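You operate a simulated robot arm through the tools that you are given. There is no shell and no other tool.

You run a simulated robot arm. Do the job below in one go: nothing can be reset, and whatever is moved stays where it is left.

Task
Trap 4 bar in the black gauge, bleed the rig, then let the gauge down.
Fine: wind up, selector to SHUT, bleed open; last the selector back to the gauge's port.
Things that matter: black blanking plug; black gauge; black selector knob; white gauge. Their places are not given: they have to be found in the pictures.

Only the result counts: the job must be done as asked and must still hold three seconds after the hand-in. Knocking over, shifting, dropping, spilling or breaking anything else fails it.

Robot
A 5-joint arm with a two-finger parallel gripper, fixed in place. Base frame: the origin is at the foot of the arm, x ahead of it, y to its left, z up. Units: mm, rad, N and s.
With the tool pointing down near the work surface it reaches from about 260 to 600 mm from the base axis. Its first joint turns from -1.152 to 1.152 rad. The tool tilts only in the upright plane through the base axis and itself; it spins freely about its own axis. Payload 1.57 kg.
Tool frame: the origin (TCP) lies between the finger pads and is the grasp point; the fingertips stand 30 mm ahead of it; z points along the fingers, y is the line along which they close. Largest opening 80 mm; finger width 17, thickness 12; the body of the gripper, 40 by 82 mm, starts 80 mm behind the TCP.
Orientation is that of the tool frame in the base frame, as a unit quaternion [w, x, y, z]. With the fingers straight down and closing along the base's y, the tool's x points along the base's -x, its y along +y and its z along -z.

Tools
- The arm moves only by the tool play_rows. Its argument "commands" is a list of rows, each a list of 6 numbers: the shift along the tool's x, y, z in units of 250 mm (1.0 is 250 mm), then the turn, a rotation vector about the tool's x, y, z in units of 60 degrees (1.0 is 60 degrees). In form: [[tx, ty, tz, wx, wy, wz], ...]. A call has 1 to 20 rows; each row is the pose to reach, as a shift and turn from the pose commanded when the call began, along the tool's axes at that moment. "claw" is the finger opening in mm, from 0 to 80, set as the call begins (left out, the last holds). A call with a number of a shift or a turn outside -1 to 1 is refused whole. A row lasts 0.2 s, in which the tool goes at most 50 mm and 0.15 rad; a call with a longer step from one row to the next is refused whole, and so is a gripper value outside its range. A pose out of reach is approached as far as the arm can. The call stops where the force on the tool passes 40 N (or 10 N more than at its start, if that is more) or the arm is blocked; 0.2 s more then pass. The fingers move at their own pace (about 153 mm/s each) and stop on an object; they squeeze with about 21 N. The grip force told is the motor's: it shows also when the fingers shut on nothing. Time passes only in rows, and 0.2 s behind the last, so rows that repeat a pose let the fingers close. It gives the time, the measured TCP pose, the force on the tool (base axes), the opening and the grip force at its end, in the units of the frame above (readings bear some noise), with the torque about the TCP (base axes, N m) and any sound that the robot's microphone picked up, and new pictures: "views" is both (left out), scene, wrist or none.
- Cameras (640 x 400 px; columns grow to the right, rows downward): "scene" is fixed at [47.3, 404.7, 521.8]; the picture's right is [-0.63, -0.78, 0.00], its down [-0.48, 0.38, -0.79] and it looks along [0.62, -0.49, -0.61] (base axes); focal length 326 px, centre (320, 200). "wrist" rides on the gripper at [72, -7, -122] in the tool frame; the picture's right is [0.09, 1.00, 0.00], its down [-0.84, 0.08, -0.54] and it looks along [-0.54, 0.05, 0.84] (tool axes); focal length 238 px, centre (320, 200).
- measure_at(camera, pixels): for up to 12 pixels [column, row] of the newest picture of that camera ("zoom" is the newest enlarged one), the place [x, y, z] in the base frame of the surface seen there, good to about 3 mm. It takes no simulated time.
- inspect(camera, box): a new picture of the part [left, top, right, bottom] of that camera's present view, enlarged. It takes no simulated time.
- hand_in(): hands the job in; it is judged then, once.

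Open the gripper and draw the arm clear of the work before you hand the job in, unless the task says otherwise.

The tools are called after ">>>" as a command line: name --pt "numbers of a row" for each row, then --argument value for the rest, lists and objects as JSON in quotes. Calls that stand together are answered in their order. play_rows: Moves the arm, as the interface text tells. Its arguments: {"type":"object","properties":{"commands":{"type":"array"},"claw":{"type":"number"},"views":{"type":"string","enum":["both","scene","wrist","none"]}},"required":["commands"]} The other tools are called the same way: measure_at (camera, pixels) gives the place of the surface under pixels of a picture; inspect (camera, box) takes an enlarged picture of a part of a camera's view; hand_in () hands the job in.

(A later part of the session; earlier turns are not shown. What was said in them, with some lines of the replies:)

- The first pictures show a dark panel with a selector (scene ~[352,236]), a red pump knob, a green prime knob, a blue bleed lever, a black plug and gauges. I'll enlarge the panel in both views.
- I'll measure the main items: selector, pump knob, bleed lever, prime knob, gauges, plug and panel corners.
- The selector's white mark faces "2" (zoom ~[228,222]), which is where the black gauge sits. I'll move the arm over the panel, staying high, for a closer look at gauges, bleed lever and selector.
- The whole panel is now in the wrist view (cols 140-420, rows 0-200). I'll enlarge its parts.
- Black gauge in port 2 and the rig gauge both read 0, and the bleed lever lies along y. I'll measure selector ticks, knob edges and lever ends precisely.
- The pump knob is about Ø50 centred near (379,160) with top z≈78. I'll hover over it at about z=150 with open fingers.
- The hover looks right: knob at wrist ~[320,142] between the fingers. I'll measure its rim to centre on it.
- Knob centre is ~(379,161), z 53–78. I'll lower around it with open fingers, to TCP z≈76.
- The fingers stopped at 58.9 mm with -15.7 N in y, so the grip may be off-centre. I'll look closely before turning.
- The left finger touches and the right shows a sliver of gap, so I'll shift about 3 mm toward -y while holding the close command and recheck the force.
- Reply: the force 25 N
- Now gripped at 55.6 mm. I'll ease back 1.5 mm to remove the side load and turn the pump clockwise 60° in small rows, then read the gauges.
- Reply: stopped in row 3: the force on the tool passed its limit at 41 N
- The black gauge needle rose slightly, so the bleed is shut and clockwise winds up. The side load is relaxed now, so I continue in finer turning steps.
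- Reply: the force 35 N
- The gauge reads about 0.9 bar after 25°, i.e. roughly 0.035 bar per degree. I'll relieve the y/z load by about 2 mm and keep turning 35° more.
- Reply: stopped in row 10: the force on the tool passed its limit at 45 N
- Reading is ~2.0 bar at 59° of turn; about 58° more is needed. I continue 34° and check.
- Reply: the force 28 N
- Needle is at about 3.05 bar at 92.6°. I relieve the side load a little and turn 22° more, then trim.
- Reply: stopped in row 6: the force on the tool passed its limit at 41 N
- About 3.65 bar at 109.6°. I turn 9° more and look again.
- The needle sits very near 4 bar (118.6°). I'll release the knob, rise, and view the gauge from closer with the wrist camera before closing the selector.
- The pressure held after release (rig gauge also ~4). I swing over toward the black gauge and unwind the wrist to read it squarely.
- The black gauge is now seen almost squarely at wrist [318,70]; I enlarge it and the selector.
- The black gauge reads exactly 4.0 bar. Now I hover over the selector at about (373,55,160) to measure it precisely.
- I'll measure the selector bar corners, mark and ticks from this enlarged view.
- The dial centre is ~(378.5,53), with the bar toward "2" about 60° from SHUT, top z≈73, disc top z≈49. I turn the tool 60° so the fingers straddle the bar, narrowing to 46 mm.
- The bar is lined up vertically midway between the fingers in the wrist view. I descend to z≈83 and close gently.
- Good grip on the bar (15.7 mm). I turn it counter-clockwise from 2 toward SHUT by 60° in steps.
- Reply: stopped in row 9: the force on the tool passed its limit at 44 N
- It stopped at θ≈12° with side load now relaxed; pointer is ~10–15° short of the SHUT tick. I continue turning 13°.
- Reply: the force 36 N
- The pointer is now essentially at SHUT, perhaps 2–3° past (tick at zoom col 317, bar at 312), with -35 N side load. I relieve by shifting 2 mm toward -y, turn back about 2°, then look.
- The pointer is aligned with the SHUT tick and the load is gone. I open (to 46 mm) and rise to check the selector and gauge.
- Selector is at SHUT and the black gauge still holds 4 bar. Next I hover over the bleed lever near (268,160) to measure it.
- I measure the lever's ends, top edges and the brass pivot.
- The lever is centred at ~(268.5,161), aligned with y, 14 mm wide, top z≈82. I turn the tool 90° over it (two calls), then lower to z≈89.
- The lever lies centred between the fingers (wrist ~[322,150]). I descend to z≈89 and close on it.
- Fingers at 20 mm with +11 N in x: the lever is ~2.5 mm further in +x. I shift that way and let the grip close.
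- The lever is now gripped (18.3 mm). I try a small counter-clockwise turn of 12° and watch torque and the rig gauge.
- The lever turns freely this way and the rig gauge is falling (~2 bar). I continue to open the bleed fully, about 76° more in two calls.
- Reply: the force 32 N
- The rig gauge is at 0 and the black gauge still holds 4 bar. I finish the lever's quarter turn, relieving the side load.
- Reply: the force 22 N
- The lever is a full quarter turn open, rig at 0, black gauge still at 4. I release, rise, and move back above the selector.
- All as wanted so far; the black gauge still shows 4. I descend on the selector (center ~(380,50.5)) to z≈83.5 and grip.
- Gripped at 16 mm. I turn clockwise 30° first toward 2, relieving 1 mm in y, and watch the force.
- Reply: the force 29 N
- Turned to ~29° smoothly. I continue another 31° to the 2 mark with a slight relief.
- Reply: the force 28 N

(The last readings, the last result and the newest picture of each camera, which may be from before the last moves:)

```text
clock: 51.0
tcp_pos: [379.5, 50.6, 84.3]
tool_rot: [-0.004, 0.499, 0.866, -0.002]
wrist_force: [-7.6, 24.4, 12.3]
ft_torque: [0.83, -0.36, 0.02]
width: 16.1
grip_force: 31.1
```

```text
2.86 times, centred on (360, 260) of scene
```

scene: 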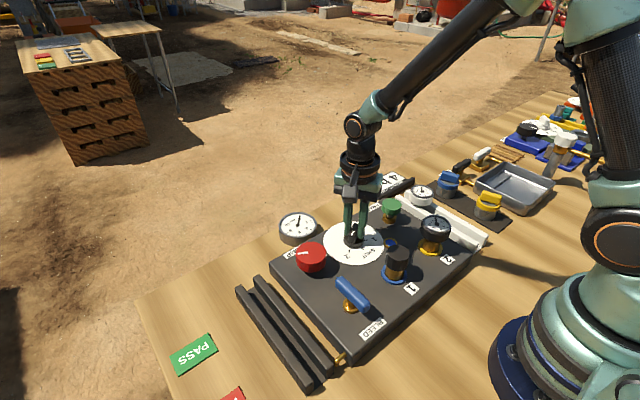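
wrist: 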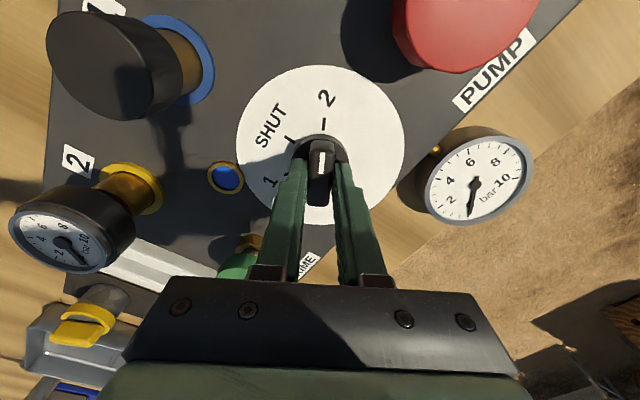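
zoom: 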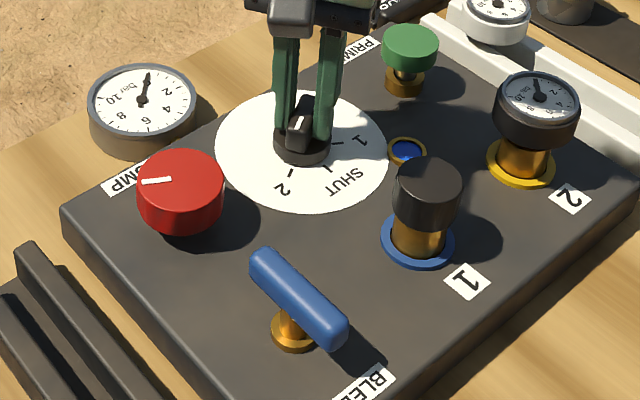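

The pointer is on the 2 tick and the black gauge has fallen to 0. I relieve the load, open, rise, and draw back.

>>> play_rows --pt "0.006 0.001 0 0 0 0" --pt "0.006 0.001 0 0 0 0" --claw 10 --views "none"

>>> play_rows --pt "0 0 0 0 0 0" --pt "0 0 0 0 0 0" --pt "0 0 -0.1 0 0 0" --pt "0 0 -0.25 0 0 0" --pt "0 0 -0.4 0 0 0" --pt "0 0 -0.55 0 0 0" --pt "0 0 -0.7 0 0 0" --pt "0 0 -0.7 0 0 0" --claw 46

>>> inspect --camera "scene" --box '[270, 190, 450, 330]'

>>> inspect --camera "scene" --box '[415, 210, 455, 240]'

>>> inspect --camera "wrist" --box '[240, 80, 400, 210]'

```text
clock: 51.6
tcp_pos: [379.4, 48.9, 82.4]
tool_rot: [-0.002, 0.501, 0.865, -0.002]
wrist_force: [-2.7, 4.9, 13.8]
ft_torque: [0.63, -0.2, 0.08]
width: 16.2
grip_force: 32.2
```

```text
clock: 53.4
tcp_pos: [379.1, 52.5, 258.5]
tool_rot: [-0.003, 0.501, 0.866, -0.002]
wrist_force: [-0.8, -0.1, 0.6]
ft_torque: [-0.04, 0.02, 0.01]
width: 46.1
grip_force: 0.1
```

scene: 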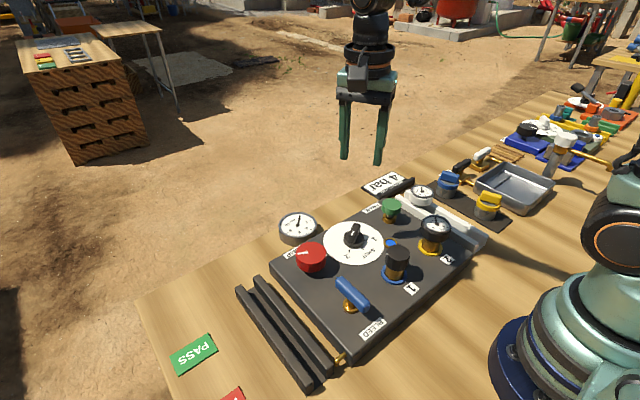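
wrist: 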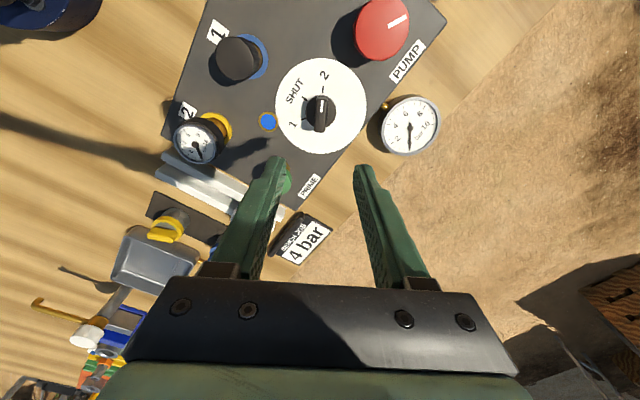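

```text
2.86 times, centred on (360, 260) of scene
```

zoom: 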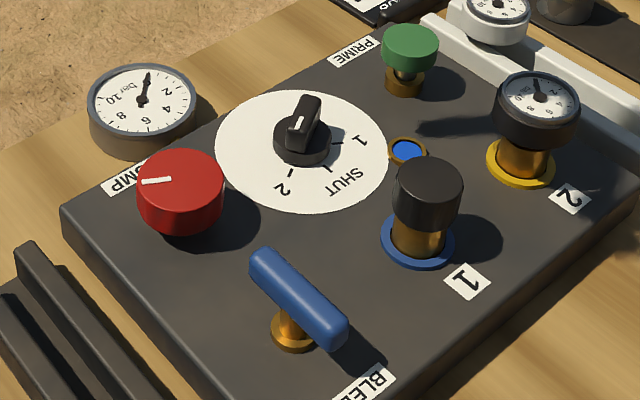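

```text
13.33 times, centred on (435, 225) of scene
```

zoom: 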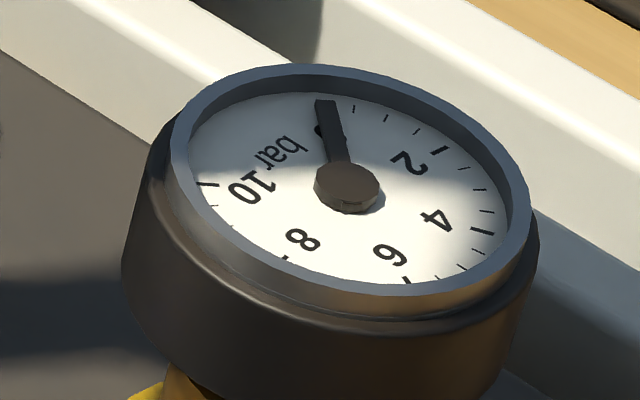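

```text
3.08 times, centred on (320, 145) of wrist
```

zoom: 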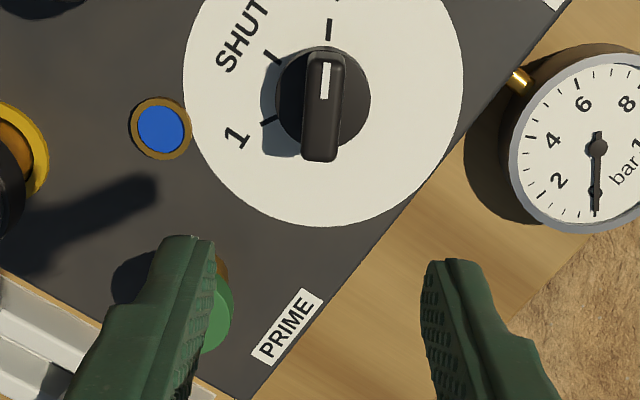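

Everything is as asked: selector on 2, bleed open, both gauges at 0. I open the gripper fully and draw the arm clear of the panel, then hand in.

>>> play_rows --pt "0.1 0.06 -0.05 0 0 0" --pt "0.2 0.12 -0.1 0 0 0" --pt "0.3 0.18 -0.15 0 0 0" --pt "0.4 0.24 -0.2 0 0 0" --pt "0.52 0.3 -0.22 0 0 0" --pt "0.62 0.36 -0.22 0 0 0" --pt "0.62 0.36 -0.22 0 0 0" --claw 80

>>> inspect --camera "scene" --box '[270, 170, 470, 340]'

```text
clock: 55.0
tcp_pos: [380.4, 232.0, 312.1]
tool_rot: [-0.002, 0.5, 0.866, -0.003]
wrist_force: [-0.1, -0.5, -0.4]
ft_torque: [-0.02, 0.0, 0.04]
width: 80.0
grip_force: 0.1
```

scene: 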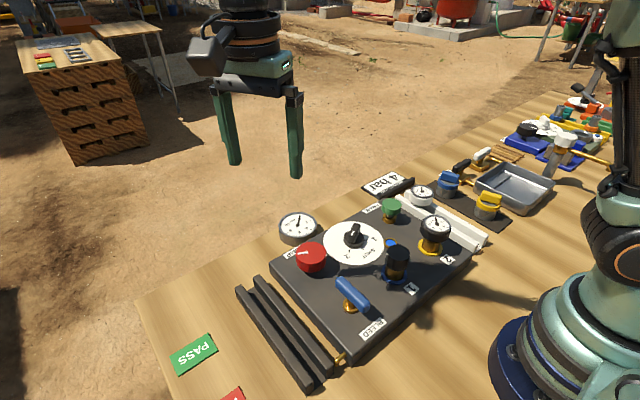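
wrist: 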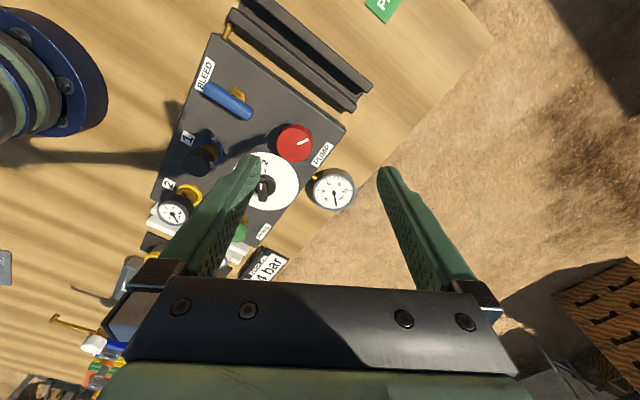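

```text
2.35 times, centred on (370, 255) of scene
```

zoom: 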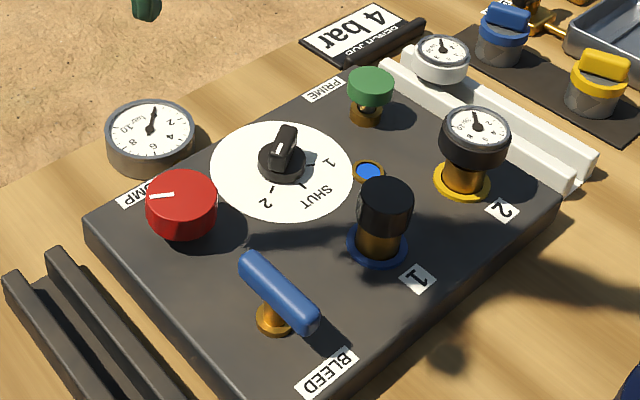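

The arm is clear, the gripper is open, the selector is on 2, the bleed is open and the black gauge reads 0. I hand the job in.

>>> hand_in

```text
The job is handed in.
```

The job is done and handed in; I haven't seen the judge's verdict.

- **Wind up:** with the selector on port 2, where the black gauge sits, I turned the pump clockwise until the black gauge read 4.0 bar in a close, square view.
- **Trap:** I turned the selector to SHUT, and the black gauge stayed at about 4 bar.
- **Bleed:** I opened the bleed lever a full quarter turn. The rig gauge fell to 0 while the black gauge still held about 4 bar.
- **Let down:** I turned the selector back to 2, and the black gauge fell to 0.

I left the black plug, the white gauge and the prime knob untouched. Nothing else was seen to move. The bleed is still open, and the arm is drawn clear with the gripper open.
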